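You operate a simulated robot arm through the tools that you are given. There is no shell and no other tool. Be economical: measure what you need, move in short steps, check, and stop when the job is done.

You run a simulated two-armed robot. Do the job below in one go: nothing can be reset, and whatever is moved stays where it is left.

TASK
Wipe up the spill on the long worktop with the green cloth and put it back.

The check looks at the end state, three seconds after you hand in, the way a careful person would. Anything else that was tipped, shoved, dropped, spilled or broken makes it a failure. Flat cloth is picked up by pressing the open fingertips on it (5 to 10 N) and closing them slowly along it; thin cloth reads only 2 to 8 mm in the jaws.

THE ROBOT
Two 7-joint arms with two-finger grippers on one trunk, on a base that drives. Base frame: it is fixed to the floor where the robot stands at the start and does not move with it; the origin is under the middle of the robot, x ahead of it, y to its left, z up; the surface under the hand at the start is at about z = 0.91. Lengths are in m, angles in rad, forces in N, time in s.
The left shoulder is at the start at [0.078, 0.151, 0.988], the right one opposite. With the tool pointing down near the work surface each hand reaches from about 0.1 to 0.78 m from the robot's upright axis, wherever it stands, measured 20 degrees to its own side. Payload 2.54 kg a hand.
The TCP of each hand is the grasp point between the finger pads, 0.03 m short of the fingertips. In the tool frame z runs along the fingers and y along their closing line. Largest opening 0.116 m; the body of the gripper starts 0.095 m behind the TCP.
Orientation is that of the tool frame in the base frame, as a unit quaternion [w, x, y, z]. With the fingers straight down and closing along the base's y, the tool's x points along the base's -x, its y along +y and its z along -z.

THE INTERFACE
- The arms move only by the tool drive_tool. It takes "left_motion", "right_motion" or both (then of equal length, played together; a hand with none holds still); each is a list of rows, each a list of 7 numbers: the gripper command, from -1 (shut) to 1 (fully open), values between in proportion, then the shift along the tool's x, y, z in m, then the turn, a rotation vector about the tool's x, y, z in rad. In form: [[gripper, dx, dy, dz, wx, wy, wz], ...]. A call has 1 to 20 rows; each row shifts and turns the commanded pose from where the row before left it, along the tool's axes as they then stand. Rows are played at 5 a second. More than 0.05 m and 0.15 rad between two rows, or a gripper value outside its range, and nothing of the call is played. A pose out of reach is approached as far as the arm can. The call stops where the force on the tool passes 40 N (or 10 N more than at its start, if that is more) or the arm is blocked; 0.2 s more then pass. Each finger travels about 0.072 m/s and halts on what it meets, pressing with about 44 N; the grip force reading is that of the motor and also rises with nothing between the fingers. The clock runs only during rows and for 0.2 s after the last one: add rows that do not move to give the fingers time. The reply holds the time, the measured pose of the TCP, the force on the tool along the base axes, the opening and the grip force, in the units named above and with some noise, with the torque about the TCP (base axes, N m) and any sound that the robot's microphone picked up.
- Cameras (640 x 400 px; columns grow to the right, rows downward): "scene" is now at [0.1591, 0.003, 1.1568]; the picture's right is [0.05, -1.00, 0.00], its down [-0.08, -0.00, -1.00] and it looks along [1.00, 0.05, -0.08] (base axes); focal length 261 px, centre (320, 200). "left" rides on the left gripper at [0.069, 0.015, -0.122] in its tool frame; the picture's right is [-0.21, 0.98, 0.00], its down [-0.83, -0.18, -0.53] and it looks along [-0.52, -0.11, 0.85] (tool axes); focal length 251 px, centre (320, 200). "right" rides on the right gripper at [0.069, -0.015, -0.122] in its tool frame; the picture's right is [0.21, 0.98, 0.00], its down [-0.83, 0.18, -0.53] and it looks along [-0.52, 0.11, 0.85] (tool axes); focal length 251 px, centre (320, 200). There is no depth. A picture from a camera that has moved, and an enlarged one, comes with that camera's place and axes in the base frame and with its lens.
- camera(camera): a new picture of that camera. The clock stands still meanwhile.
- lift_body(by): slides the trunk up (or, below 0, down) by that many m; the arms and the scene camera ride with it, the base frame stays. It gives what a move gives, with no picture.
- roll_base(legs): drives the robot by 1 to 6 legs, each [ahead, left, turn to the left] in m, m and rad, along the robot's own axes; the way and the turn of a leg run together, so that a leg with both is an arc; at most 1.5 m and 3.142 rad a leg. The arms and the cameras ride along, it lands a little off, and it stops where it bumps. It gives what a move gives.
- head_to(pan, tilt): turns the head with the scene camera to pan (to the left, within 1.396 rad either way) and tilt (down, from -0.506 to 1.204), counted from straight ahead of the robot. It gives what a move gives.
- enlarge(camera, box): a new picture of the part [left, top, right, bottom] of that camera's present view, enlarged. The clock stands still meanwhile.
- sign_off(): hands the job in; it is judged then, once.

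Work in short steps. Places have to be worked out from the pictures, the camera data and where the tool is seen: move nearer, look again, correct. Check each grasp and each placing, and mend what went wrong. You have 120 turns and 108 pictures in all, those below and enlarged ones among them. Open the grippers and draw the arms clear of the work before you hand the job in, unless the task says otherwise; then end with one line.

The tools are called after "Request:" by a JSON object that holds its "fn" and its "kwargs". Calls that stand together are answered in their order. drive_tool: Moves the arms, as the interface text tells. Its arguments: {"type":"object","properties":{"left_motion":{"type":"array","items":{"type":"array","items":{"type":"number"}}},"right_motion":{"type":"array","items":{"type":"array","items":{"type":"number"}}}},"required":[]} The other tools are called the same way: lift_body (by) slides the trunk up or down; roll_base (legs) drives the base; head_to (pan, tilt) turns the head that bears the scene camera; camera (camera) takes a picture; enlarge (camera, box) takes an enlarged picture of a part of a camera's view; sign_off () hands the job in.

At the start:

```text
t: 0.0
left_tool_pos: [0.4431, 0.3354, 1.0696]
left_orientation: [0.0, 0.0, 1.0, 0.0]
left_wrist_force: [0.1, -0.5, 0.2]
left_ft_torque: [0.01, -0.02, 0.01]
left_width: 0.1161
left_grasp_force: 0.0
right_tool_pos: [0.4027, -0.0632, 1.1444]
right_orientation: [0.0, 0.0, 1.0, 0.001]
right_wrist_force: [0.3, 0.0, -0.5]
right_ft_torque: [-0.01, 0.01, 0.01]
right_width: 0.116
right_grasp_force: 0.0
trunk travel left (down, up): [-0.225, 0.064]
robot x, y, heading: [-0.0015, -0.0044, -0.001]
head pan, tilt: [0.047, 0.075]
```

scene: 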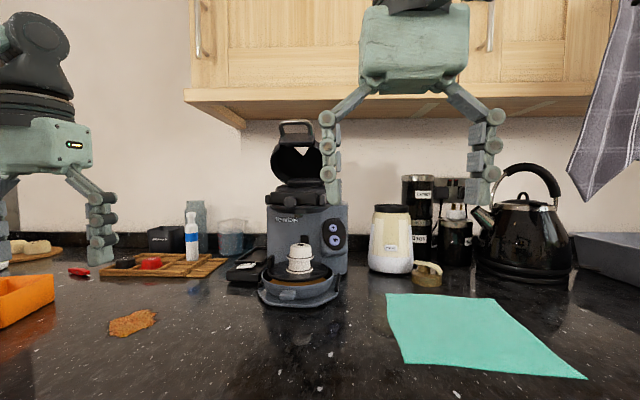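
right: 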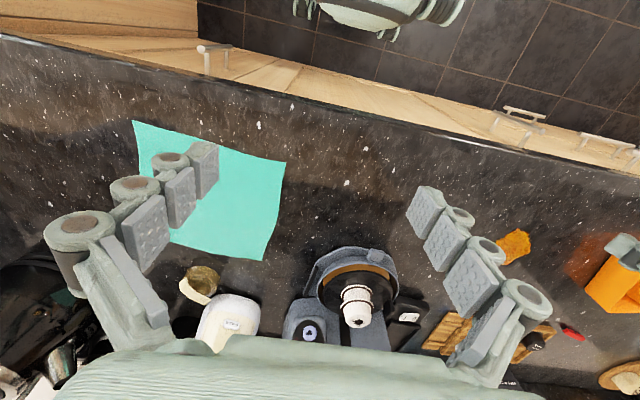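
left: 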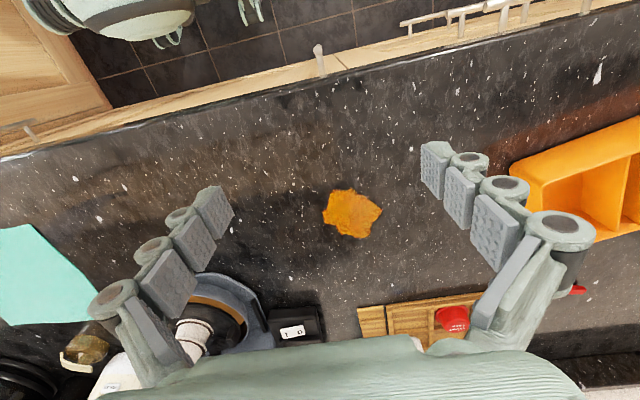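

The spill is at about (0.577, 0.352) and the cloth covers about x 0.49–0.71, y -0.32 to -0.10. I tilt the head down to check both before moving.

Request:
{"fn": "head_to", "kwargs": {"pan": 0.0, "tilt": 0.55}}

Request:
{"fn": "camera", "kwargs": {"camera": "scene"}}

```text
t: 0.9
left_tool_pos: [0.4428, 0.3357, 1.0696]
left_orientation: [0.0, 0.001, 1.0, 0.0]
left_wrist_force: [0.6, -0.5, 0.2]
left_ft_torque: [-0.01, -0.02, 0.04]
left_width: 0.116
left_grasp_force: 0.1
right_tool_pos: [0.402, -0.0636, 1.1444]
right_orientation: [0.0, 0.0, 1.0, 0.0]
right_wrist_force: [-0.4, 0.4, -0.2]
right_ft_torque: [-0.02, -0.01, -0.02]
right_width: 0.1161
right_grasp_force: 0.0
trunk travel left (down, up): [-0.225, 0.064]
robot x, y, heading: [0.0007, 0.0014, 0.003]
head pan, tilt: [0.0, 0.55]
```

```text
104 pictures are left
camera scene: at [0.1574, -0.0013, 1.113], right [0.0, -1.0, 0.0], down [-0.52, 0.0, -0.85], along [0.85, 0.0, -0.52], focal length 261 px, centre (320, 200)
```

scene: 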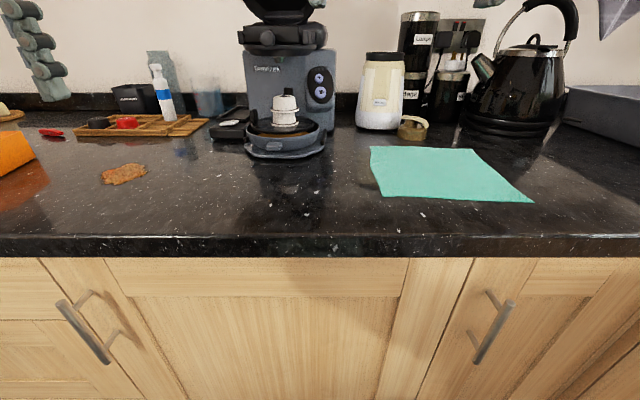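

The cloth is confirmed at the same place, with the counter edge at x≈0.41. I bring the right hand over the cloth's near edge, around (0.535, -0.21), with the jaws half open.

Request:
{"fn": "drive_tool", "kwargs": {"right_motion": [[0.5, -0.0222, -0.0245, 0.027, 0, 0, 0], [0, -0.0222, -0.0245, 0.027, 0, 0, 0], [0, -0.0222, -0.0245, 0.027, 0, 0, 0], [0, -0.0222, -0.0245, 0.027, 0, 0, 0], [0, -0.0222, -0.0245, 0.027, 0, 0, 0], [0, -0.0222, -0.0245, 0.027, 0, 0, 0], [0, 0, 0, 0, 0, 0, 0]]}}

Request:
{"fn": "camera", "kwargs": {"camera": "right"}}

Request:
{"fn": "camera", "kwargs": {"camera": "scene"}}

```text
t: 2.5
left_tool_pos: [0.4435, 0.3356, 1.0699]
left_orientation: [0.0, 0.0, 1.0, 0.0]
left_wrist_force: [-0.4, -0.4, -0.3]
left_ft_torque: [-0.03, 0.01, 0.02]
left_width: 0.116
left_grasp_force: 0.0
right_tool_pos: [0.536, -0.2079, 0.9819]
right_orientation: [0.001, 0.0, 1.0, 0.0]
right_wrist_force: [-0.1, -0.5, -0.8]
right_ft_torque: [0.0, 0.01, -0.01]
right_width: 0.0581
right_grasp_force: 0.3
trunk travel left (down, up): [-0.225, 0.064]
robot x, y, heading: [-0.0006, -0.0002, -0.002]
head pan, tilt: [0.0, 0.55]
```

```text
103 pictures are left
camera right: at [0.4673, -0.2243, 1.103], right [-0.21, 0.98, 0.0], down [0.83, 0.18, 0.53], along [0.52, 0.11, -0.85], focal length 251 px, centre (320, 200)
```

right: 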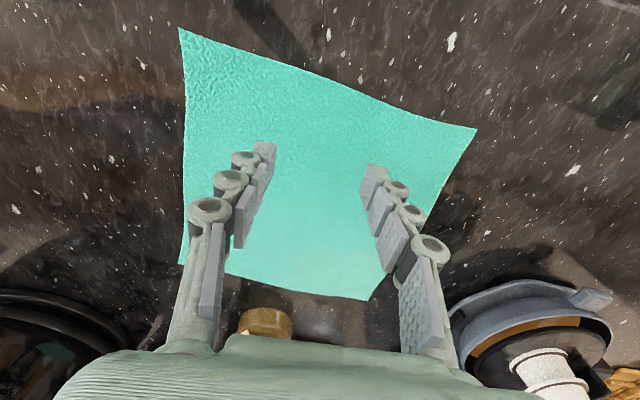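

```text
102 pictures are left
camera scene: at [0.1573, -0.0012, 1.1129], right [0.0, -1.0, 0.0], down [-0.52, 0.0, -0.85], along [0.85, 0.0, -0.52], focal length 261 px, centre (320, 200)
```

scene: 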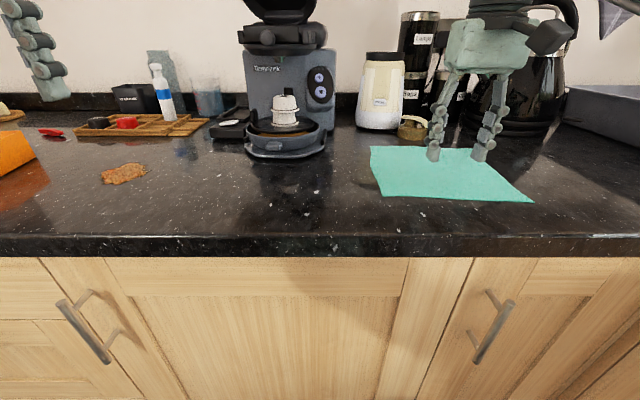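

Fingertips are over the cloth. I lower until they just touch, watching the force.

Request:
{"fn": "drive_tool", "kwargs": {"right_motion": [[0, 0, 0, 0.02, 0, 0, 0], [0, 0, 0, 0.017, 0, 0, 0], [0, 0, 0, 0.003, 0, 0, 0], [0, 0, 0, 0, 0, 0, 0]]}}

```text
t: 3.5
left_tool_pos: [0.4416, 0.3358, 1.0703]
left_orientation: [0.001, 0.0, 1.0, 0.0]
left_wrist_force: [-0.7, 0.6, 0.4]
left_ft_torque: [0.02, -0.02, -0.02]
left_width: 0.116
left_grasp_force: 0.1
right_tool_pos: [0.5358, -0.2095, 0.9415]
right_orientation: [0.0, 0.001, 1.0, 0.0]
right_wrist_force: [-0.8, -0.8, 0.3]
right_ft_torque: [0.01, 0.0, 0.0]
right_width: 0.0582
right_grasp_force: 0.1
trunk travel left (down, up): [-0.225, 0.064]
robot x, y, heading: [-0.0017, -0.0005, -0.004]
head pan, tilt: [0.0, 0.55]
```

No contact yet, so I go down in millimetre steps.

Request:
{"fn": "drive_tool", "kwargs": {"right_motion": [[0, 0, 0, 0.001, 0, 0, 0], [0, 0, 0, 0.001, 0, 0, 0], [0, 0, 0, 0, 0, 0, 0]]}}

```text
t: 4.3
left_tool_pos: [0.4424, 0.3363, 1.0696]
left_orientation: [0.0, 0.001, 1.0, 0.0]
left_wrist_force: [-0.5, 0.2, -0.2]
left_ft_torque: [-0.03, 0.02, 0.0]
left_width: 0.1159
left_grasp_force: 0.0
right_tool_pos: [0.5376, -0.2101, 0.9406]
right_orientation: [0.0, 0.0, 1.0, 0.0]
right_wrist_force: [0.1, 0.1, 0.4]
right_ft_torque: [0.0, 0.01, 0.01]
right_width: 0.0579
right_grasp_force: 0.1
trunk travel left (down, up): [-0.225, 0.064]
robot x, y, heading: [0.0008, 0.0001, 0.008]
head pan, tilt: [0.0, 0.55]
```

Request:
{"fn": "drive_tool", "kwargs": {"right_motion": [[0, 0, 0, 0.001, 0, 0, 0], [0, 0, 0, 0.001, 0, 0, 0], [0, 0, 0, 0, 0, 0, 0]]}}

```text
t: 5.1
left_tool_pos: [0.442, 0.3358, 1.0709]
left_orientation: [0.0, 0.0, 1.0, 0.0]
left_wrist_force: [-0.2, 0.1, -0.3]
left_ft_torque: [-0.01, -0.03, 0.0]
left_width: 0.1162
left_grasp_force: 0.0
right_tool_pos: [0.5364, -0.2087, 0.9398]
right_orientation: [0.001, 0.0, 1.0, 0.0]
right_wrist_force: [2.7, 0.3, 8.5]
right_ft_torque: [-0.05, -0.05, 0.0]
right_width: 0.0589
right_grasp_force: 1.2
trunk travel left (down, up): [-0.225, 0.064]
robot x, y, heading: [-0.001, 0.0004, -0.003]
head pan, tilt: [0.0, 0.55]
```

Contact is at 8.5 N, inside the 5–10 N range, so I close slowly along the cloth.

Request:
{"fn": "drive_tool", "kwargs": {"right_motion": [[-0.12, 0, 0, 0, 0, 0, 0], [-0.24, 0, 0, 0, 0, 0, 0], [-0.36, 0, 0, 0, 0, 0, 0], [-0.48, 0, 0, 0, 0, 0, 0], [-0.6, 0, 0, 0, 0, 0, 0], [-0.7, 0, 0, 0, 0, 0, 0], [-0.8, 0, 0, 0, 0, 0, 0], [-0.9, 0, 0, 0, 0, 0, 0], [-1, 0, 0, 0, 0, 0, 0], [-1, 0, 0, 0, 0, 0, 0], [-1, 0, 0, 0, 0, 0, 0]]}}

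Request:
{"fn": "camera", "kwargs": {"camera": "right"}}

```text
t: 7.5
left_tool_pos: [0.4412, 0.3358, 1.0712]
left_orientation: [0.001, 0.0, 1.0, -0.001]
left_wrist_force: [-0.2, -1.0, 0.5]
left_ft_torque: [0.01, 0.01, -0.04]
left_width: 0.1161
left_grasp_force: 0.0
right_tool_pos: [0.535, -0.209, 0.9382]
right_orientation: [0.001, 0.0, 1.0, 0.0]
right_wrist_force: [-0.3, 0.4, 8.9]
right_ft_torque: [0.09, -0.1, 0.0]
right_width: 0.0001
right_grasp_force: 24.6
trunk travel left (down, up): [-0.225, 0.064]
robot x, y, heading: [0.0018, -0.0, 0.0]
head pan, tilt: [0.0, 0.55]
```

```text
101 pictures are left
camera right: at [0.4649, -0.2239, 1.0599], right [-0.21, 0.98, 0.0], down [0.83, 0.18, 0.53], along [0.52, 0.11, -0.84], focal length 251 px, centre (320, 200)
```

right: 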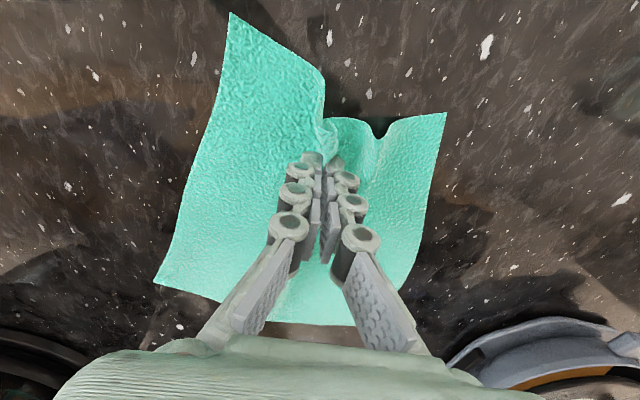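

The width reads about 0, although the cloth did bunch. I look closer before lifting.

Request:
{"fn": "enlarge", "kwargs": {"camera": "right", "box": [220, 60, 460, 260]}}

```text
2.00 times, centred on (340, 160) of right
camera zoom: at [0.4649, -0.2239, 1.0599], right [-0.21, 0.98, 0.0], down [0.83, 0.18, 0.53], along [0.52, 0.11, -0.84], focal length 503 px, centre (280, 280)
```

zoom: 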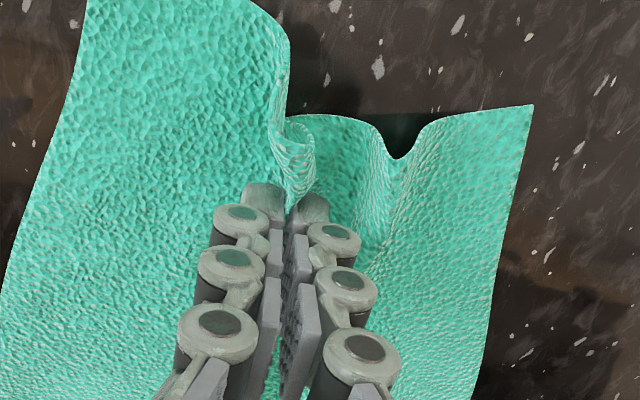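

I lift 4 cm gently to test whether anything is held.

Request:
{"fn": "drive_tool", "kwargs": {"right_motion": [[-1, 0, 0, -0.01, 0, 0, 0], [-1, 0, 0, -0.01, 0, 0, 0], [-1, 0, 0, -0.02, 0, 0, 0], [-1, 0, 0, 0, 0, 0, 0]]}}

Request:
{"fn": "camera", "kwargs": {"camera": "right"}}

Request:
{"fn": "camera", "kwargs": {"camera": "scene"}}

```text
t: 8.5
left_tool_pos: [0.4429, 0.3358, 1.0701]
left_orientation: [0.0, 0.0, 1.0, 0.0]
left_wrist_force: [0.9, -0.7, -0.3]
left_ft_torque: [-0.01, 0.03, 0.04]
left_width: 0.1161
left_grasp_force: 0.1
right_tool_pos: [0.5364, -0.2091, 0.9775]
right_orientation: [0.0, 0.0, 1.0, 0.0]
right_wrist_force: [1.1, -0.5, -1.2]
right_ft_torque: [-0.07, -0.04, -0.01]
right_width: 0.0015
right_grasp_force: 27.1
trunk travel left (down, up): [-0.225, 0.064]
robot x, y, heading: [-0.0019, 0.0011, -0.001]
head pan, tilt: [0.0, 0.55]
```

```text
99 pictures are left
camera right: at [0.4661, -0.2246, 1.0994], right [-0.21, 0.98, 0.0], down [0.83, 0.18, 0.53], along [0.52, 0.11, -0.85], focal length 251 px, centre (320, 200)
```

right: 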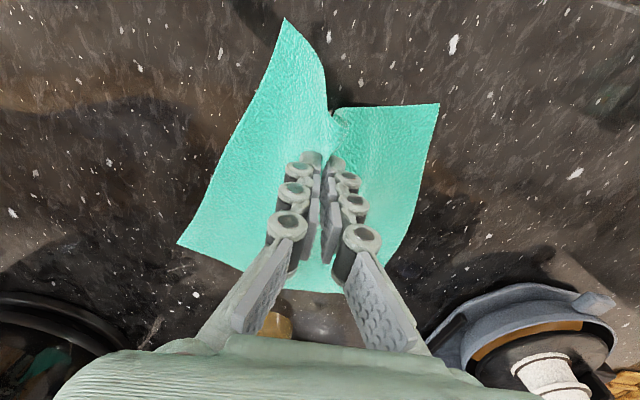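

```text
98 pictures are left
camera scene: at [0.1574, -0.0013, 1.1129], right [0.0, -1.0, 0.0], down [-0.52, 0.0, -0.85], along [0.85, 0.0, -0.52], focal length 261 px, centre (320, 200)
```

scene: 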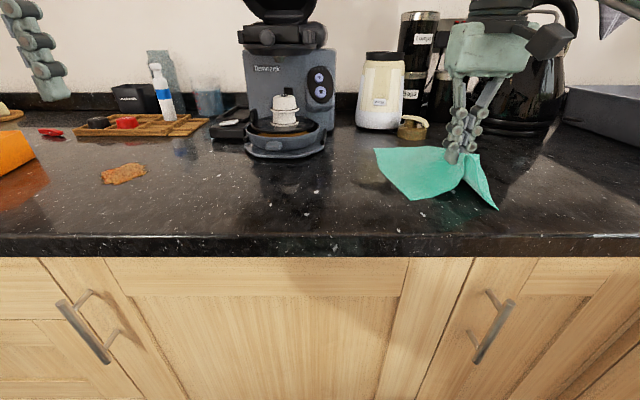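

The cloth is held (width 1.5 mm, and the picture shows it rising). I lift it clear and at the same time pull the left hand up and back.

Request:
{"fn": "drive_tool", "kwargs": {"right_motion": [[-1, 0, 0, -0.02, 0, 0, 0], [-1, 0, 0, -0.025, 0, 0, 0], [-1, 0.01, 0, -0.025, 0, 0, 0], [-1, 0.01, 0, -0.03, 0, 0, 0], [-1, 0.01, 0, -0.03, 0, 0, 0], [-1, 0.01, 0, -0.03, 0, 0, 0], [-1, 0, 0, -0.02, 0, 0, 0], [-1, 0, 0, 0, 0, 0, 0]], "left_motion": [[1, 0.01, 0, -0.02, 0, 0, 0], [1, 0.01, 0, -0.02, 0, 0, 0], [1, 0.01, 0, -0.02, 0, 0, 0], [1, 0.01, 0, -0.02, 0, 0, 0], [1, 0.01, 0, -0.02, 0, 0, 0], [1, 0.01, 0, -0.02, 0, 0, 0], [1, 0.01, 0, -0.02, 0, 0, 0], [1, 0, 0, 0, 0, 0, 0]]}}

Request:
{"fn": "camera", "kwargs": {"camera": "scene"}}

Request:
{"fn": "camera", "kwargs": {"camera": "right"}}

```text
t: 10.3
left_tool_pos: [0.374, 0.3357, 1.2107]
left_orientation: [0.0, 0.0, 1.0, 0.0]
left_wrist_force: [-0.3, -0.4, -0.6]
left_ft_torque: [-0.01, 0.04, -0.01]
left_width: 0.1159
left_grasp_force: 0.0
right_tool_pos: [0.4966, -0.2084, 1.1562]
right_orientation: [-0.001, 0.0, 1.0, -0.001]
right_wrist_force: [-3.3, -0.3, -12.1]
right_ft_torque: [-0.02, 0.17, 0.02]
right_width: 0.0
right_grasp_force: 26.5
trunk travel left (down, up): [-0.225, 0.064]
robot x, y, heading: [0.0022, -0.0003, -0.003]
head pan, tilt: [0.0, 0.55]
```

```text
97 pictures are left
camera scene: at [0.1575, -0.0012, 1.1128], right [0.0, -1.0, 0.0], down [-0.52, 0.0, -0.85], along [0.85, 0.0, -0.52], focal length 261 px, centre (320, 200)
```

scene: 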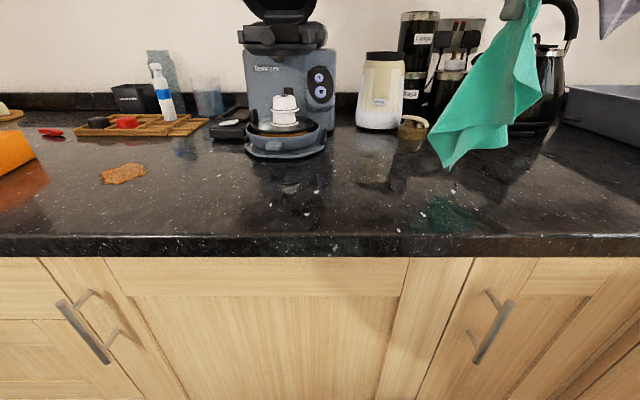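

```text
96 pictures are left
camera right: at [0.426, -0.224, 1.2788], right [-0.21, 0.98, 0.0], down [0.83, 0.18, 0.53], along [0.52, 0.11, -0.85], focal length 251 px, centre (320, 200)
```

right: 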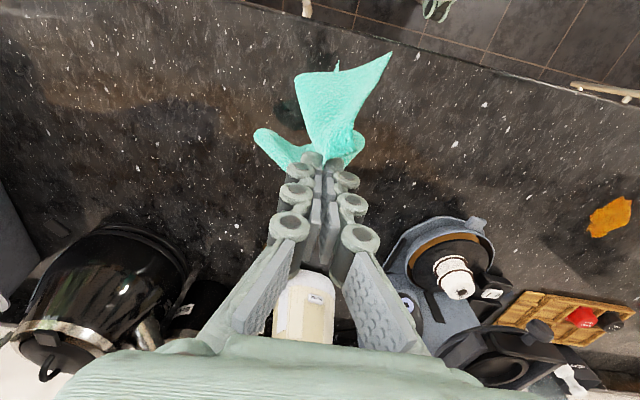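

The cloth is hanging, but the wrist reads -12 N. I wait a moment to see whether that was dynamic or a snag.

Request:
{"fn": "drive_tool", "kwargs": {"right_motion": [[-1, 0, 0, 0, 0, 0, 0], [-1, 0, 0, 0, 0, 0, 0], [-1, 0, 0, 0, 0, 0, 0]]}}

Request:
{"fn": "camera", "kwargs": {"camera": "scene"}}

```text
t: 11.1
left_tool_pos: [0.3726, 0.3361, 1.2094]
left_orientation: [-0.001, 0.0, 1.0, 0.0]
left_wrist_force: [-0.2, 0.6, -0.4]
left_ft_torque: [0.01, 0.01, -0.02]
left_width: 0.1162
left_grasp_force: 0.2
right_tool_pos: [0.4959, -0.2087, 1.1572]
right_orientation: [0.0, 0.0, 1.0, 0.0]
right_wrist_force: [-0.2, -0.4, 4.9]
right_ft_torque: [0.02, 0.01, 0.02]
right_width: 0.0014
right_grasp_force: 32.9
trunk travel left (down, up): [-0.225, 0.064]
robot x, y, heading: [-0.0008, 0.0041, 0.002]
head pan, tilt: [0.0, 0.55]
```

```text
95 pictures are left
camera scene: at [0.1573, -0.0013, 1.1129], right [0.0, -1.0, 0.0], down [-0.52, 0.0, -0.85], along [0.85, 0.0, -0.52], focal length 261 px, centre (320, 200)
```

scene: 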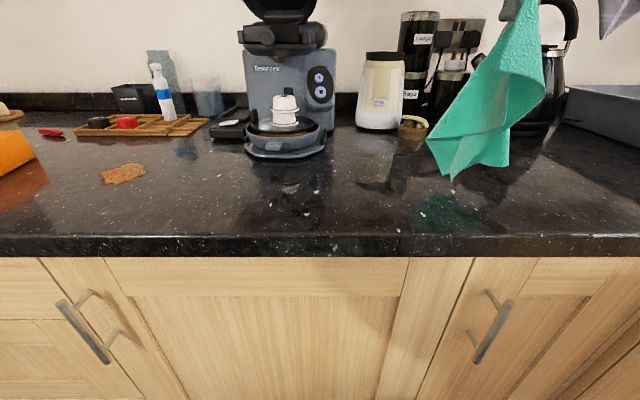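

It was only dynamic; the cloth hangs free. I pull the hand back a bit and look left before driving that way.

Request:
{"fn": "drive_tool", "kwargs": {"right_motion": [[-1, 0.02, 0, -0.01, 0, 0, 0], [-1, 0.02, 0, -0.01, 0, 0, 0], [-1, 0.02, 0, -0.01, 0, 0, 0], [-1, 0, 0, 0, 0, 0, 0]]}}

Request:
{"fn": "head_to", "kwargs": {"pan": 0.9, "tilt": 0.4}}

Request:
{"fn": "camera", "kwargs": {"camera": "scene"}}

```text
t: 12.1
left_tool_pos: [0.3722, 0.3354, 1.2094]
left_orientation: [0.001, 0.0, 1.0, 0.0]
left_wrist_force: [0.3, -0.2, 0.2]
left_ft_torque: [0.02, 0.0, -0.01]
left_width: 0.1159
left_grasp_force: 0.0
right_tool_pos: [0.4354, -0.2089, 1.1873]
right_orientation: [-0.001, 0.0, 1.0, -0.001]
right_wrist_force: [0.0, -1.8, 4.5]
right_ft_torque: [-0.02, 0.05, -0.02]
right_width: 0.0
right_grasp_force: 27.2
trunk travel left (down, up): [-0.225, 0.064]
robot x, y, heading: [-0.0005, -0.0034, -0.003]
head pan, tilt: [0.0, 0.55]
```

```text
t: 13.3
left_tool_pos: [0.3725, 0.3359, 1.2099]
left_orientation: [0.0, 0.0, 1.0, 0.0]
left_wrist_force: [0.5, -0.7, -0.5]
left_ft_torque: [0.03, -0.02, 0.02]
left_width: 0.1158
left_grasp_force: 0.1
right_tool_pos: [0.4367, -0.2087, 1.1884]
right_orientation: [0.0, 0.001, 1.0, 0.0]
right_wrist_force: [1.0, 0.1, 2.8]
right_ft_torque: [-0.05, 0.0, 0.03]
right_width: 0.0
right_grasp_force: 27.9
trunk travel left (down, up): [-0.225, 0.064]
robot x, y, heading: [0.003, 0.0003, 0.004]
head pan, tilt: [0.901, 0.4]
```

```text
94 pictures are left
camera scene: at [0.1252, 0.0712, 1.1266], right [0.78, -0.62, 0.0], down [-0.24, -0.3, -0.92], along [0.57, 0.72, -0.39], focal length 261 px, centre (320, 200)
```

scene: 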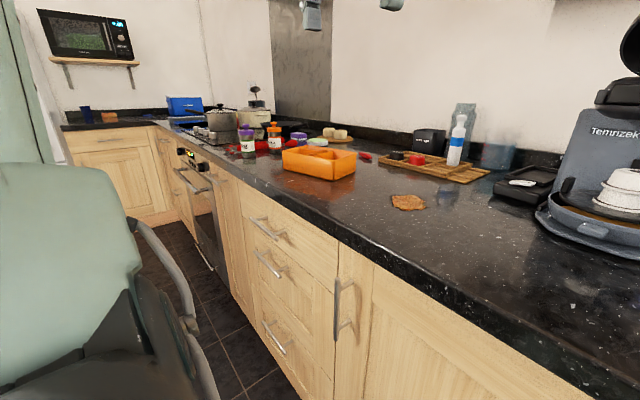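

The way left is clear at arm height. I drive 0.42 m left in two legs.

Request:
{"fn": "roll_base", "kwargs": {"legs": [[0, 0.21, 0], [0, 0.21, 0]]}}

Request:
{"fn": "head_to", "kwargs": {"pan": 0.0, "tilt": 0.55}}

Request:
{"fn": "camera", "kwargs": {"camera": "scene"}}

Request:
{"fn": "camera", "kwargs": {"camera": "right"}}

```text
t: 18.2
left_tool_pos: [0.3718, 0.7574, 1.2095]
left_orientation: [0.0, 0.0, 1.0, -0.001]
left_wrist_force: [-0.3, 0.3, 0.0]
left_ft_torque: [-0.01, 0.01, 0.04]
left_width: 0.1158
left_grasp_force: 0.1
right_tool_pos: [0.4355, 0.2116, 1.1872]
right_orientation: [0.0, 0.0, 1.0, 0.0]
right_wrist_force: [-0.9, 1.0, -0.8]
right_ft_torque: [0.06, -0.02, 0.01]
right_width: 0.0009
right_grasp_force: 26.9
trunk travel left (down, up): [-0.225, 0.064]
robot x, y, heading: [-0.0003, 0.423, -0.002]
head pan, tilt: [0.901, 0.4]
```

```text
t: 19.4
left_tool_pos: [0.3729, 0.757, 1.2091]
left_orientation: [0.001, 0.0, 1.0, 0.0]
left_wrist_force: [0.6, -0.6, 0.2]
left_ft_torque: [0.01, -0.01, 0.02]
left_width: 0.1159
left_grasp_force: 0.2
right_tool_pos: [0.4364, 0.2109, 1.1885]
right_orientation: [0.0, 0.0, 1.0, 0.0]
right_wrist_force: [0.6, -0.7, 2.2]
right_ft_torque: [0.0, -0.02, 0.0]
right_width: 0.0003
right_grasp_force: 29.3
trunk travel left (down, up): [-0.225, 0.064]
robot x, y, heading: [0.0031, 0.4166, 0.0]
head pan, tilt: [0.0, 0.55]
```

```text
93 pictures are left
camera scene: at [0.1574, 0.4193, 1.1129], right [0.0, -1.0, 0.0], down [-0.52, 0.0, -0.85], along [0.85, 0.0, -0.52], focal length 261 px, centre (320, 200)
```

scene: 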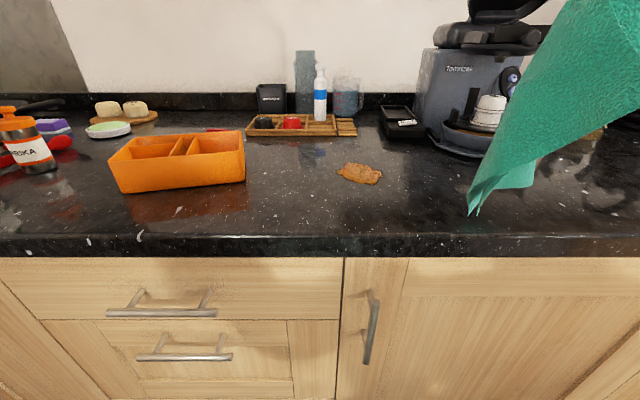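

```text
92 pictures are left
camera right: at [0.3657, 0.1961, 1.3089], right [-0.21, 0.98, 0.0], down [0.83, 0.18, 0.53], along [0.52, 0.11, -0.85], focal length 251 px, centre (320, 200)
```

right: 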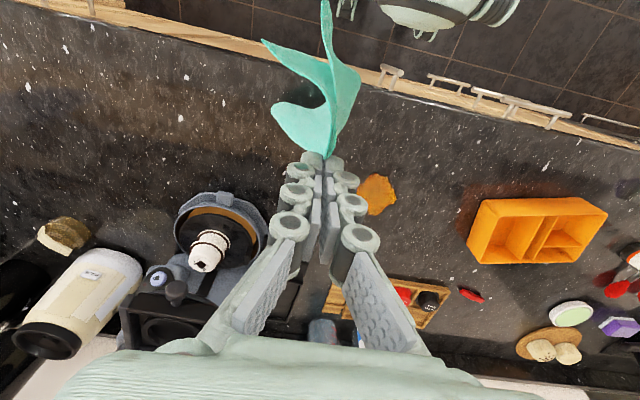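

The spill spans about x 0.54–0.63, y 0.305–0.39; the orange box starts at y≈0.545 and the waffle maker is below y≈0.17. I carry the cloth over it and then lower.

Request:
{"fn": "drive_tool", "kwargs": {"right_motion": [[-1, -0.028, 0.028, 0, 0, 0, 0], [-1, -0.028, 0.028, 0, 0, 0, 0], [-1, -0.028, 0.028, 0, 0, 0, 0], [-1, -0.028, 0.028, 0, 0, 0, 0], [-1, -0.028, 0.028, 0, 0, 0, 0], [-1, 0, 0, 0, 0, 0, 0], [-1, 0, 0, 0.03, 0, 0, 0], [-1, 0, 0, 0.03, 0, 0, 0], [-1, 0, 0, 0.03, 0, 0, 0], [-1, 0, 0, 0.03, 0, 0, 0], [-1, 0, 0, 0.03, 0, 0, 0], [-1, 0, 0, 0.03, 0, 0, 0], [-1, 0, 0, 0.03, 0, 0, 0], [-1, 0, 0, 0.015, 0, 0, 0], [-1, 0, 0, 0, 0, 0, 0]]}}

Request:
{"fn": "camera", "kwargs": {"camera": "scene"}}

Request:
{"fn": "camera", "kwargs": {"camera": "right"}}

```text
t: 22.6
left_tool_pos: [0.3723, 0.755, 1.2092]
left_orientation: [0.0, 0.0, 1.0, 0.0]
left_wrist_force: [0.4, 0.3, 0.2]
left_ft_torque: [-0.01, -0.03, 0.02]
left_width: 0.116
left_grasp_force: 0.0
right_tool_pos: [0.5763, 0.3519, 0.9641]
right_orientation: [0.001, 0.001, 1.0, 0.001]
right_wrist_force: [1.0, -0.4, 0.3]
right_ft_torque: [0.05, 0.03, -0.05]
right_width: 0.0004
right_grasp_force: 30.6
trunk travel left (down, up): [-0.225, 0.064]
robot x, y, heading: [-0.0013, 0.4217, -0.005]
head pan, tilt: [0.0, 0.55]
```

```text
91 pictures are left
camera scene: at [0.1574, 0.4193, 1.1129], right [0.0, -1.0, 0.0], down [-0.52, 0.0, -0.85], along [0.85, 0.0, -0.52], focal length 261 px, centre (320, 200)
```

scene: 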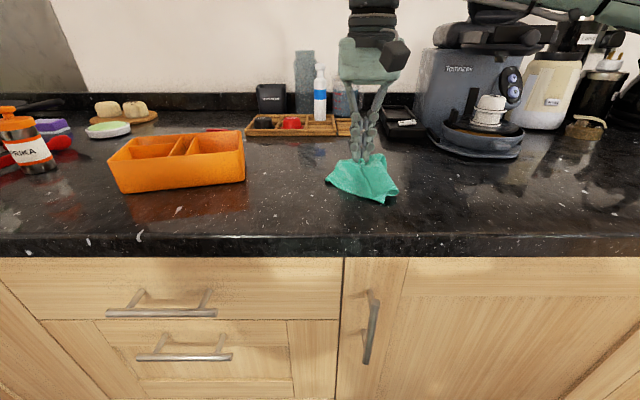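

```text
90 pictures are left
camera right: at [0.5057, 0.3362, 1.0848], right [-0.21, 0.98, 0.0], down [0.83, 0.18, 0.53], along [0.52, 0.11, -0.84], focal length 251 px, centre (320, 200)
```

right: 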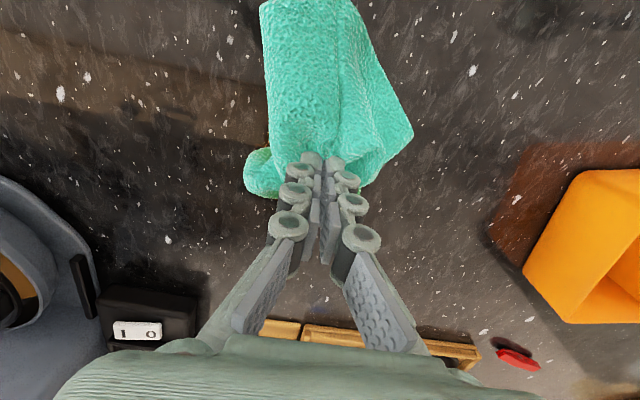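

Well placed. I lower until pressing lightly.

Request:
{"fn": "drive_tool", "kwargs": {"right_motion": [[-1, 0, 0, 0.01, 0, 0, 0], [-1, 0, 0, 0.008, 0, 0, 0], [-1, 0, 0, 0.003, 0, 0, 0], [-1, 0, 0, 0, 0, 0, 0]]}}

```text
t: 23.6
left_tool_pos: [0.3714, 0.757, 1.211]
left_orientation: [0.001, 0.0, 1.0, -0.001]
left_wrist_force: [-0.2, 0.3, -0.4]
left_ft_torque: [-0.01, 0.03, -0.02]
left_width: 0.116
left_grasp_force: 0.1
right_tool_pos: [0.5759, 0.3516, 0.9449]
right_orientation: [0.001, 0.001, 1.0, 0.001]
right_wrist_force: [3.3, -0.1, 16.9]
right_ft_torque: [-0.08, 0.06, 0.03]
right_width: 0.0005
right_grasp_force: 30.3
trunk travel left (down, up): [-0.225, 0.064]
robot x, y, heading: [-0.0042, 0.4213, -0.0]
head pan, tilt: [0.0, 0.55]
```

17 N through folded cloth; I ease off 1 mm and make the first sweeps, watching the forces.

Request:
{"fn": "drive_tool", "kwargs": {"right_motion": [[-1, 0, 0, -0.001, 0, 0, 0], [-1, 0.02, 0, 0, 0, 0, 0], [-1, 0.02, 0, 0, 0, 0, 0], [-1, 0, -0.02, 0, 0, 0, 0], [-1, 0, -0.02, 0, 0, 0, 0], [-1, 0, -0.02, 0, 0, 0, 0], [-1, 0, 0.03, 0, 0, 0, 0], [-1, 0, 0.03, 0, 0, 0, 0], [-1, 0, 0.03, 0, 0, 0, 0], [-1, 0, 0.03, 0, 0, 0, 0], [-1, 0, 0, 0, 0, 0, 0]]}}

Request:
{"fn": "camera", "kwargs": {"camera": "scene"}}

Request:
{"fn": "camera", "kwargs": {"camera": "right"}}

```text
t: 26.0
left_tool_pos: [0.3712, 0.7556, 1.2106]
left_orientation: [0.001, 0.0, 1.0, 0.0]
left_wrist_force: [1.0, 0.2, 1.3]
left_ft_torque: [0.0, -0.01, 0.0]
left_width: 0.1161
left_grasp_force: 0.1
right_tool_pos: [0.5339, 0.4102, 0.9436]
right_orientation: [0.001, 0.001, 1.0, 0.001]
right_wrist_force: [-2.0, -4.1, 13.5]
right_ft_torque: [-0.15, 0.13, 0.02]
right_width: 0.0005
right_grasp_force: 30.4
trunk travel left (down, up): [-0.225, 0.064]
robot x, y, heading: [-0.0003, 0.4195, 0.003]
head pan, tilt: [0.0, 0.55]
```

```text
89 pictures are left
camera scene: at [0.1564, 0.419, 1.1131], right [0.0, -1.0, 0.0], down [-0.52, 0.0, -0.85], along [0.85, 0.0, -0.52], focal length 261 px, centre (320, 200)
```

scene: 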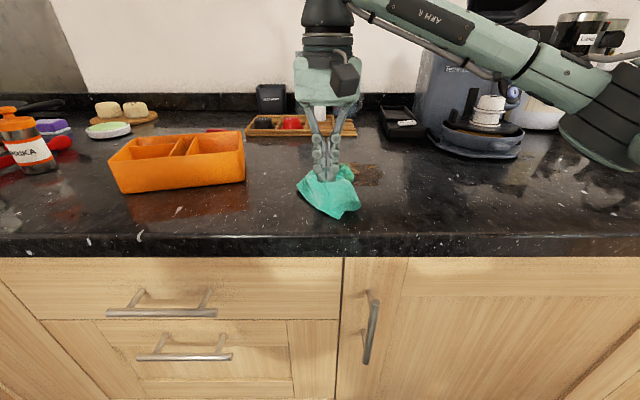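

```text
88 pictures are left
camera right: at [0.4648, 0.3956, 1.0648], right [-0.21, 0.98, 0.0], down [0.83, 0.18, 0.54], along [0.52, 0.11, -0.84], focal length 251 px, centre (320, 200)
```

right: 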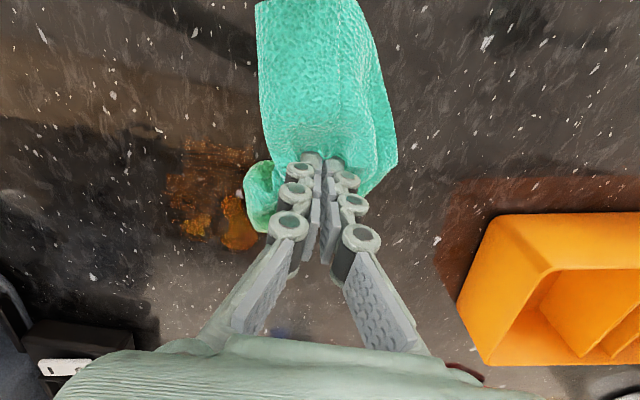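

The spill is fading where wiped. I continue the raster towards larger x.

Request:
{"fn": "drive_tool", "kwargs": {"right_motion": [[-1, -0.025, 0, 0, 0, 0, 0], [-1, 0, -0.03, 0, 0, 0, 0], [-1, 0, -0.03, 0, 0, 0, 0], [-1, 0, -0.03, 0, 0, 0, 0], [-1, 0, -0.03, 0, 0, 0, 0], [-1, -0.02, 0, 0, 0, 0, 0], [-1, 0, 0.03, 0, 0, 0, 0], [-1, 0, 0.03, 0, 0, 0, 0], [-1, 0, 0.03, 0, 0, 0, 0], [-1, 0, 0.03, 0, 0, 0, 0], [-1, -0.02, 0, 0, 0, 0, 0], [-1, 0, -0.03, 0, 0, 0, 0], [-1, 0, -0.03, 0, 0, 0, 0], [-1, 0, -0.03, 0, 0, 0, 0], [-1, 0, -0.03, 0, 0, 0, 0], [-1, 0, 0, 0, 0, 0, 0]]}}

Request:
{"fn": "camera", "kwargs": {"camera": "scene"}}

Request:
{"fn": "camera", "kwargs": {"camera": "right"}}

```text
t: 29.4
left_tool_pos: [0.3725, 0.7572, 1.2088]
left_orientation: [0.001, 0.0, 1.0, 0.001]
left_wrist_force: [-1.3, 0.1, 0.5]
left_ft_torque: [0.03, 0.03, 0.01]
left_width: 0.1159
left_grasp_force: 0.2
right_tool_pos: [0.5995, 0.2916, 0.9425]
right_orientation: [0.0, 0.0, 1.0, 0.0]
right_wrist_force: [1.1, 4.8, 16.8]
right_ft_torque: [0.12, 0.1, -0.07]
right_width: 0.0005
right_grasp_force: 30.7
trunk travel left (down, up): [-0.225, 0.064]
robot x, y, heading: [-0.0014, 0.4177, 0.001]
head pan, tilt: [0.0, 0.55]
```

```text
87 pictures are left
camera scene: at [0.1562, 0.42, 1.1132], right [0.0, -1.0, 0.0], down [-0.52, 0.0, -0.85], along [0.85, 0.0, -0.52], focal length 261 px, centre (320, 200)
```

scene: 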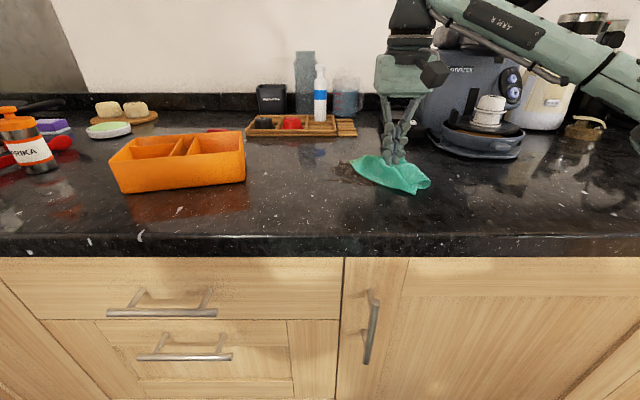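

```text
86 pictures are left
camera right: at [0.5293, 0.2765, 1.0645], right [-0.21, 0.98, 0.0], down [0.82, 0.18, 0.54], along [0.52, 0.11, -0.84], focal length 251 px, centre (320, 200)
```

right: 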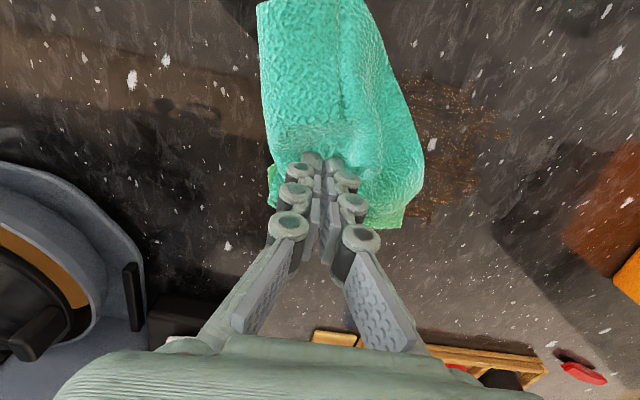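

Almost gone, with light residue left. I continue to x≈0.64 and then run a second pass back.

Request:
{"fn": "drive_tool", "kwargs": {"right_motion": [[-1, -0.018, 0, 0, 0, 0, 0], [-1, 0, 0.03, 0, 0, 0, 0], [-1, 0, 0.03, 0, 0, 0, 0], [-1, 0, 0.03, 0, 0, 0, 0], [-1, 0, 0.03, 0, 0, 0, 0], [-1, -0.018, 0, 0, 0, 0, 0], [-1, 0, -0.03, 0, 0, 0, 0], [-1, 0, -0.03, 0, 0, 0, 0], [-1, 0, -0.03, 0, 0, 0, 0], [-1, 0, -0.03, 0, 0, 0, 0], [-1, 0.024, 0, 0, 0, 0, 0], [-1, 0, 0.03, 0, 0, 0, 0], [-1, 0, 0.03, 0, 0, 0, 0], [-1, 0, 0.03, 0, 0, 0, 0], [-1, 0, 0.03, 0, 0, 0, 0], [-1, 0, 0, 0, 0, 0, 0]]}}

Request:
{"fn": "drive_tool", "kwargs": {"right_motion": [[-1, 0.024, 0, 0, 0, 0, 0], [-1, 0, -0.03, 0, 0, 0, 0], [-1, 0, -0.03, 0, 0, 0, 0], [-1, 0, -0.03, 0, 0, 0, 0], [-1, 0, -0.03, 0, 0, 0, 0], [-1, 0.02, 0, 0, 0, 0, 0], [-1, 0, 0.03, 0, 0, 0, 0], [-1, 0, 0.03, 0, 0, 0, 0], [-1, 0, 0.03, 0, 0, 0, 0], [-1, 0, 0.03, 0, 0, 0, 0], [-1, 0.02, 0, 0, 0, 0, 0], [-1, 0, -0.03, 0, 0, 0, 0], [-1, 0, -0.03, 0, 0, 0, 0], [-1, 0, -0.03, 0, 0, 0, 0], [-1, 0, -0.03, 0, 0, 0, 0], [-1, 0, 0, 0, 0, 0, 0]]}}

Request:
{"fn": "camera", "kwargs": {"camera": "scene"}}

Request:
{"fn": "camera", "kwargs": {"camera": "right"}}

```text
t: 32.8
left_tool_pos: [0.373, 0.7569, 1.2099]
left_orientation: [0.001, -0.001, 1.0, 0.0]
left_wrist_force: [-0.6, -0.3, -0.1]
left_ft_torque: [-0.01, 0.02, -0.03]
left_width: 0.1159
left_grasp_force: 0.0
right_tool_pos: [0.6124, 0.4123, 0.944]
right_orientation: [0.002, 0.001, 1.0, 0.001]
right_wrist_force: [-0.9, -3.7, 9.6]
right_ft_torque: [-0.11, 0.14, 0.04]
right_width: 0.0007
right_grasp_force: 29.8
trunk travel left (down, up): [-0.225, 0.064]
robot x, y, heading: [-0.0012, 0.4222, 0.003]
head pan, tilt: [0.0, 0.55]
```

```text
t: 36.2
left_tool_pos: [0.3709, 0.7568, 1.2099]
left_orientation: [0.001, 0.0, 1.0, 0.0]
left_wrist_force: [-0.6, 0.2, -0.1]
left_ft_torque: [0.01, 0.0, 0.0]
left_width: 0.1161
left_grasp_force: 0.0
right_tool_pos: [0.5495, 0.2915, 0.943]
right_orientation: [0.001, 0.0, 1.0, 0.0]
right_wrist_force: [1.8, 4.2, 15.5]
right_ft_torque: [0.06, 0.13, -0.03]
right_width: 0.0006
right_grasp_force: 30.5
trunk travel left (down, up): [-0.225, 0.064]
robot x, y, heading: [-0.0012, 0.4201, 0.001]
head pan, tilt: [0.0, 0.55]
```

```text
85 pictures are left
camera scene: at [0.1564, 0.4199, 1.1132], right [0.0, -1.0, 0.0], down [-0.52, 0.0, -0.85], along [0.85, 0.0, -0.52], focal length 261 px, centre (320, 200)
```

scene: 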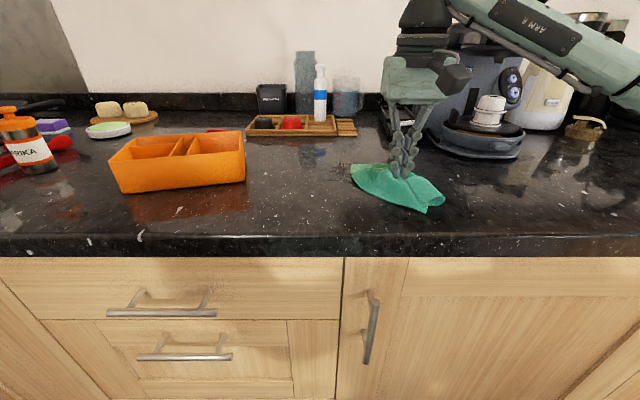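

```text
84 pictures are left
camera right: at [0.4785, 0.2752, 1.0645], right [-0.21, 0.98, 0.0], down [0.82, 0.18, 0.54], along [0.52, 0.11, -0.84], focal length 251 px, centre (320, 200)
```

right: 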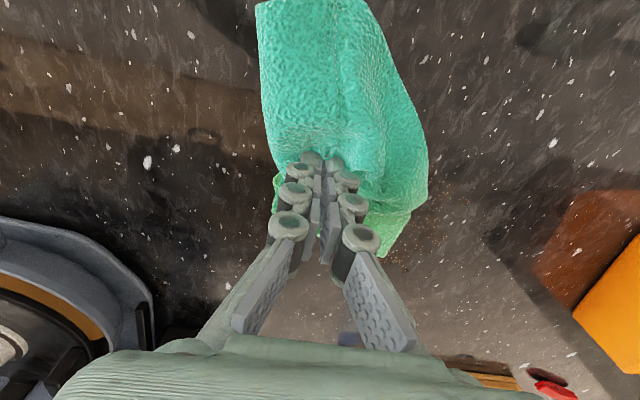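

I enlarge the wiped area to see the residue.

Request:
{"fn": "enlarge", "kwargs": {"camera": "right", "box": [360, 120, 580, 320]}}

Request:
{"fn": "enlarge", "kwargs": {"camera": "scene", "box": [290, 140, 410, 215]}}

```text
2.00 times, centred on (470, 220) of right
camera zoom: at [0.4785, 0.2752, 1.0645], right [-0.21, 0.98, 0.0], down [0.82, 0.18, 0.54], along [0.52, 0.11, -0.84], focal length 503 px, centre (20, 160)
```

zoom: 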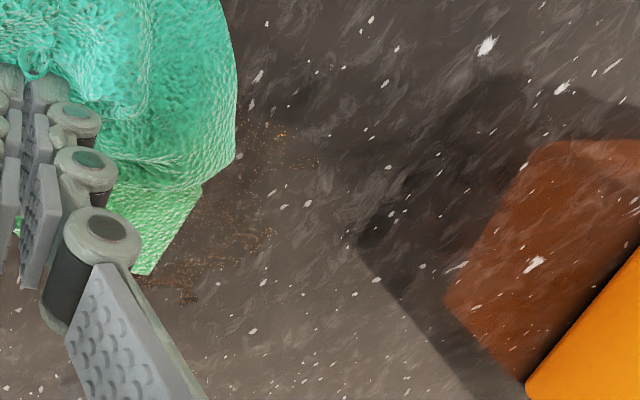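

```text
5.33 times, centred on (350, 178) of scene
camera zoom: at [0.1564, 0.4199, 1.1132], right [0.0, -1.0, 0.0], down [-0.52, 0.0, -0.85], along [0.85, 0.0, -0.52], focal length 1392 px, centre (160, 320)
```

zoom: 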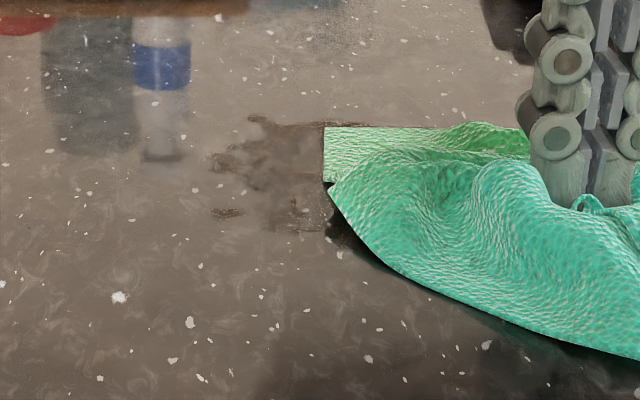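

Faint residue remains at about x 0.55–0.63, y 0.33–0.40. I do a denser pass reaching y≈0.43.

Request:
{"fn": "drive_tool", "kwargs": {"right_motion": [[-1, 0.015, 0, 0, 0, 0, 0], [-1, 0, 0.035, 0, 0, 0, 0], [-1, 0, 0.035, 0, 0, 0, 0], [-1, 0, 0.035, 0, 0, 0, 0], [-1, 0, 0.035, 0, 0, 0, 0], [-1, -0.014, 0, 0, 0, 0, 0], [-1, 0, -0.035, 0, 0, 0, 0], [-1, 0, -0.035, 0, 0, 0, 0], [-1, 0, -0.035, 0, 0, 0, 0], [-1, -0.014, 0, 0, 0, 0, 0], [-1, 0, 0.035, 0, 0, 0, 0], [-1, 0, 0.035, 0, 0, 0, 0], [-1, 0, 0.035, 0, 0, 0, 0], [-1, -0.014, 0, 0, 0, 0, 0], [-1, 0, -0.035, 0, 0, 0, 0], [-1, 0, -0.035, 0, 0, 0, 0], [-1, 0, -0.035, 0, 0, 0, 0], [-1, 0, 0, 0, 0, 0, 0]]}}

Request:
{"fn": "drive_tool", "kwargs": {"right_motion": [[-1, -0.014, 0, 0, 0, 0, 0], [-1, 0, 0.035, 0, 0, 0, 0], [-1, 0, 0.035, 0, 0, 0, 0], [-1, 0, 0.035, 0, 0, 0, 0], [-1, -0.014, 0, 0, 0, 0, 0], [-1, 0, -0.035, 0, 0, 0, 0], [-1, 0, -0.035, 0, 0, 0, 0], [-1, 0, -0.035, 0, 0, 0, 0], [-1, -0.014, 0, 0, 0, 0, 0], [-1, 0, 0.035, 0, 0, 0, 0], [-1, 0, 0.035, 0, 0, 0, 0], [-1, 0, 0.035, 0, 0, 0, 0], [-1, -0.014, 0, 0, 0, 0, 0], [-1, 0, -0.035, 0, 0, 0, 0], [-1, 0, -0.035, 0, 0, 0, 0], [-1, 0, -0.035, 0, 0, 0, 0], [-1, 0, -0.03, 0, 0, 0, 0], [-1, 0, -0.03, 0, 0, 0, 0], [-1, 0, 0, 0, 0, 0, 0]]}}

Request:
{"fn": "enlarge", "kwargs": {"camera": "scene", "box": [290, 140, 410, 215]}}

Request:
{"fn": "camera", "kwargs": {"camera": "right"}}

```text
t: 40.0
left_tool_pos: [0.3716, 0.7563, 1.2105]
left_orientation: [0.001, 0.0, 1.0, -0.001]
left_wrist_force: [0.3, -0.5, 0.4]
left_ft_torque: [0.01, -0.02, 0.05]
left_width: 0.1163
left_grasp_force: 0.0
right_tool_pos: [0.5741, 0.3272, 0.9431]
right_orientation: [0.001, 0.001, 1.0, 0.0]
right_wrist_force: [1.2, 2.7, 13.3]
right_ft_torque: [0.07, 0.08, -0.02]
right_width: 0.0005
right_grasp_force: 30.4
trunk travel left (down, up): [-0.225, 0.064]
robot x, y, heading: [0.0039, 0.4215, -0.004]
head pan, tilt: [0.0, 0.55]
```

```text
t: 44.0
left_tool_pos: [0.3715, 0.7565, 1.2102]
left_orientation: [0.001, 0.0, 1.0, 0.0]
left_wrist_force: [0.8, -0.4, -0.7]
left_ft_torque: [0.02, 0.0, -0.03]
left_width: 0.1159
left_grasp_force: 0.1
right_tool_pos: [0.631, 0.2662, 0.9426]
right_orientation: [0.001, 0.0, 1.0, 0.0]
right_wrist_force: [0.0, 3.2, 11.7]
right_ft_torque: [0.03, 0.06, -0.05]
right_width: 0.0007
right_grasp_force: 30.9
trunk travel left (down, up): [-0.225, 0.064]
robot x, y, heading: [-0.0003, 0.4196, 0.001]
head pan, tilt: [0.0, 0.55]
```

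```text
5.33 times, centred on (350, 178) of scene
camera zoom: at [0.1565, 0.4198, 1.1131], right [0.0, -1.0, 0.0], down [-0.52, 0.0, -0.85], along [0.85, 0.0, -0.52], focal length 1392 px, centre (160, 320)
```

zoom: 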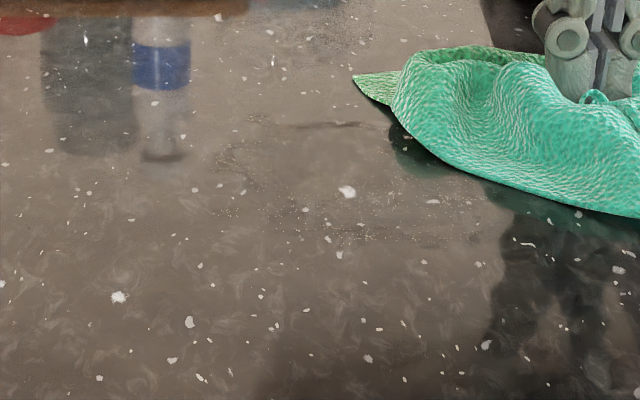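

```text
80 pictures are left
camera right: at [0.5611, 0.2511, 1.0648], right [-0.21, 0.98, 0.0], down [0.83, 0.18, 0.54], along [0.52, 0.11, -0.84], focal length 251 px, centre (320, 200)
```

right: 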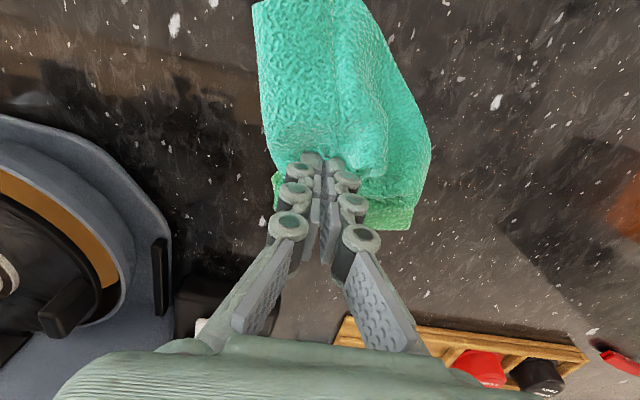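

Only the faintest specks remain (near x 0.62 and x 0.56). I do one more full pass back over the area.

Request:
{"fn": "drive_tool", "kwargs": {"right_motion": [[-1, 0, 0.04, 0, 0, 0, 0], [-1, 0, 0.04, 0, 0, 0, 0], [-1, 0, 0.04, 0, 0, 0, 0], [-1, 0, 0.04, 0, 0, 0, 0], [-1, 0.012, 0, 0, 0, 0, 0], [-1, 0, -0.04, 0, 0, 0, 0], [-1, 0, -0.04, 0, 0, 0, 0], [-1, 0, -0.04, 0, 0, 0, 0], [-1, 0.012, 0, 0, 0, 0, 0], [-1, 0, 0.04, 0, 0, 0, 0], [-1, 0, 0.04, 0, 0, 0, 0], [-1, 0, 0.04, 0, 0, 0, 0], [-1, 0.012, 0, 0, 0, 0, 0], [-1, 0, -0.04, 0, 0, 0, 0], [-1, 0, -0.04, 0, 0, 0, 0], [-1, 0, -0.04, 0, 0, 0, 0], [-1, 0, 0, 0, 0, 0, 0]]}}

Request:
{"fn": "drive_tool", "kwargs": {"right_motion": [[-1, 0.012, 0, 0, 0, 0, 0], [-1, 0, 0.04, 0, 0, 0, 0], [-1, 0, 0.04, 0, 0, 0, 0], [-1, 0, 0.04, 0, 0, 0, 0], [-1, 0.012, 0, 0, 0, 0, 0], [-1, 0, -0.04, 0, 0, 0, 0], [-1, 0, -0.04, 0, 0, 0, 0], [-1, 0, -0.04, 0, 0, 0, 0], [-1, 0.012, 0, 0, 0, 0, 0], [-1, 0, 0.04, 0, 0, 0, 0], [-1, 0, 0.04, 0, 0, 0, 0], [-1, 0, 0.04, 0, 0, 0, 0], [-1, 0.012, 0, 0, 0, 0, 0], [-1, 0, -0.04, 0, 0, 0, 0], [-1, 0, -0.04, 0, 0, 0, 0], [-1, 0, -0.04, 0, 0, 0, 0], [-1, 0, -0.03, 0, 0, 0, 0], [-1, 0, -0.03, 0, 0, 0, 0], [-1, 0, 0, 0, 0, 0, 0]]}}

Request:
{"fn": "enlarge", "kwargs": {"camera": "scene", "box": [290, 140, 410, 215]}}

```text
t: 47.6
left_tool_pos: [0.3719, 0.7572, 1.2097]
left_orientation: [0.001, -0.001, 1.0, 0.0]
left_wrist_force: [-0.8, -1.0, -0.2]
left_ft_torque: [0.01, 0.02, 0.02]
left_width: 0.1157
left_grasp_force: 0.0
right_tool_pos: [0.5941, 0.3049, 0.9439]
right_orientation: [0.001, 0.0, 1.0, 0.0]
right_wrist_force: [0.0, 2.3, 11.3]
right_ft_torque: [0.04, 0.12, 0.0]
right_width: 0.0007
right_grasp_force: 30.9
trunk travel left (down, up): [-0.225, 0.064]
robot x, y, heading: [0.0005, 0.4215, -0.0]
head pan, tilt: [0.0, 0.55]
```

```text
t: 51.6
left_tool_pos: [0.3718, 0.7567, 1.2086]
left_orientation: [0.001, -0.001, 1.0, 0.0]
left_wrist_force: [-0.1, -0.6, 0.5]
left_ft_torque: [0.02, -0.01, -0.03]
left_width: 0.1158
left_grasp_force: 0.1
right_tool_pos: [0.5462, 0.246, 0.9435]
right_orientation: [0.001, 0.0, 1.0, 0.0]
right_wrist_force: [0.1, 3.1, 14.1]
right_ft_torque: [0.05, 0.09, -0.02]
right_width: 0.0007
right_grasp_force: 30.4
trunk travel left (down, up): [-0.225, 0.064]
robot x, y, heading: [0.0026, 0.4208, 0.003]
head pan, tilt: [0.0, 0.55]
```

```text
5.33 times, centred on (350, 178) of scene
camera zoom: at [0.1565, 0.4199, 1.1131], right [0.0, -1.0, 0.0], down [-0.52, 0.0, -0.85], along [0.85, 0.0, -0.52], focal length 1392 px, centre (160, 320)
```

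zoom: 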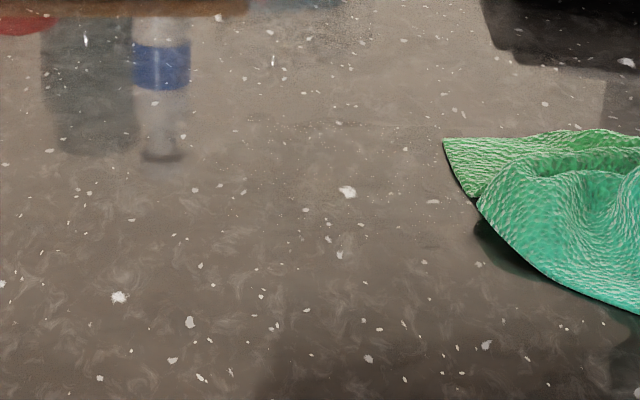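

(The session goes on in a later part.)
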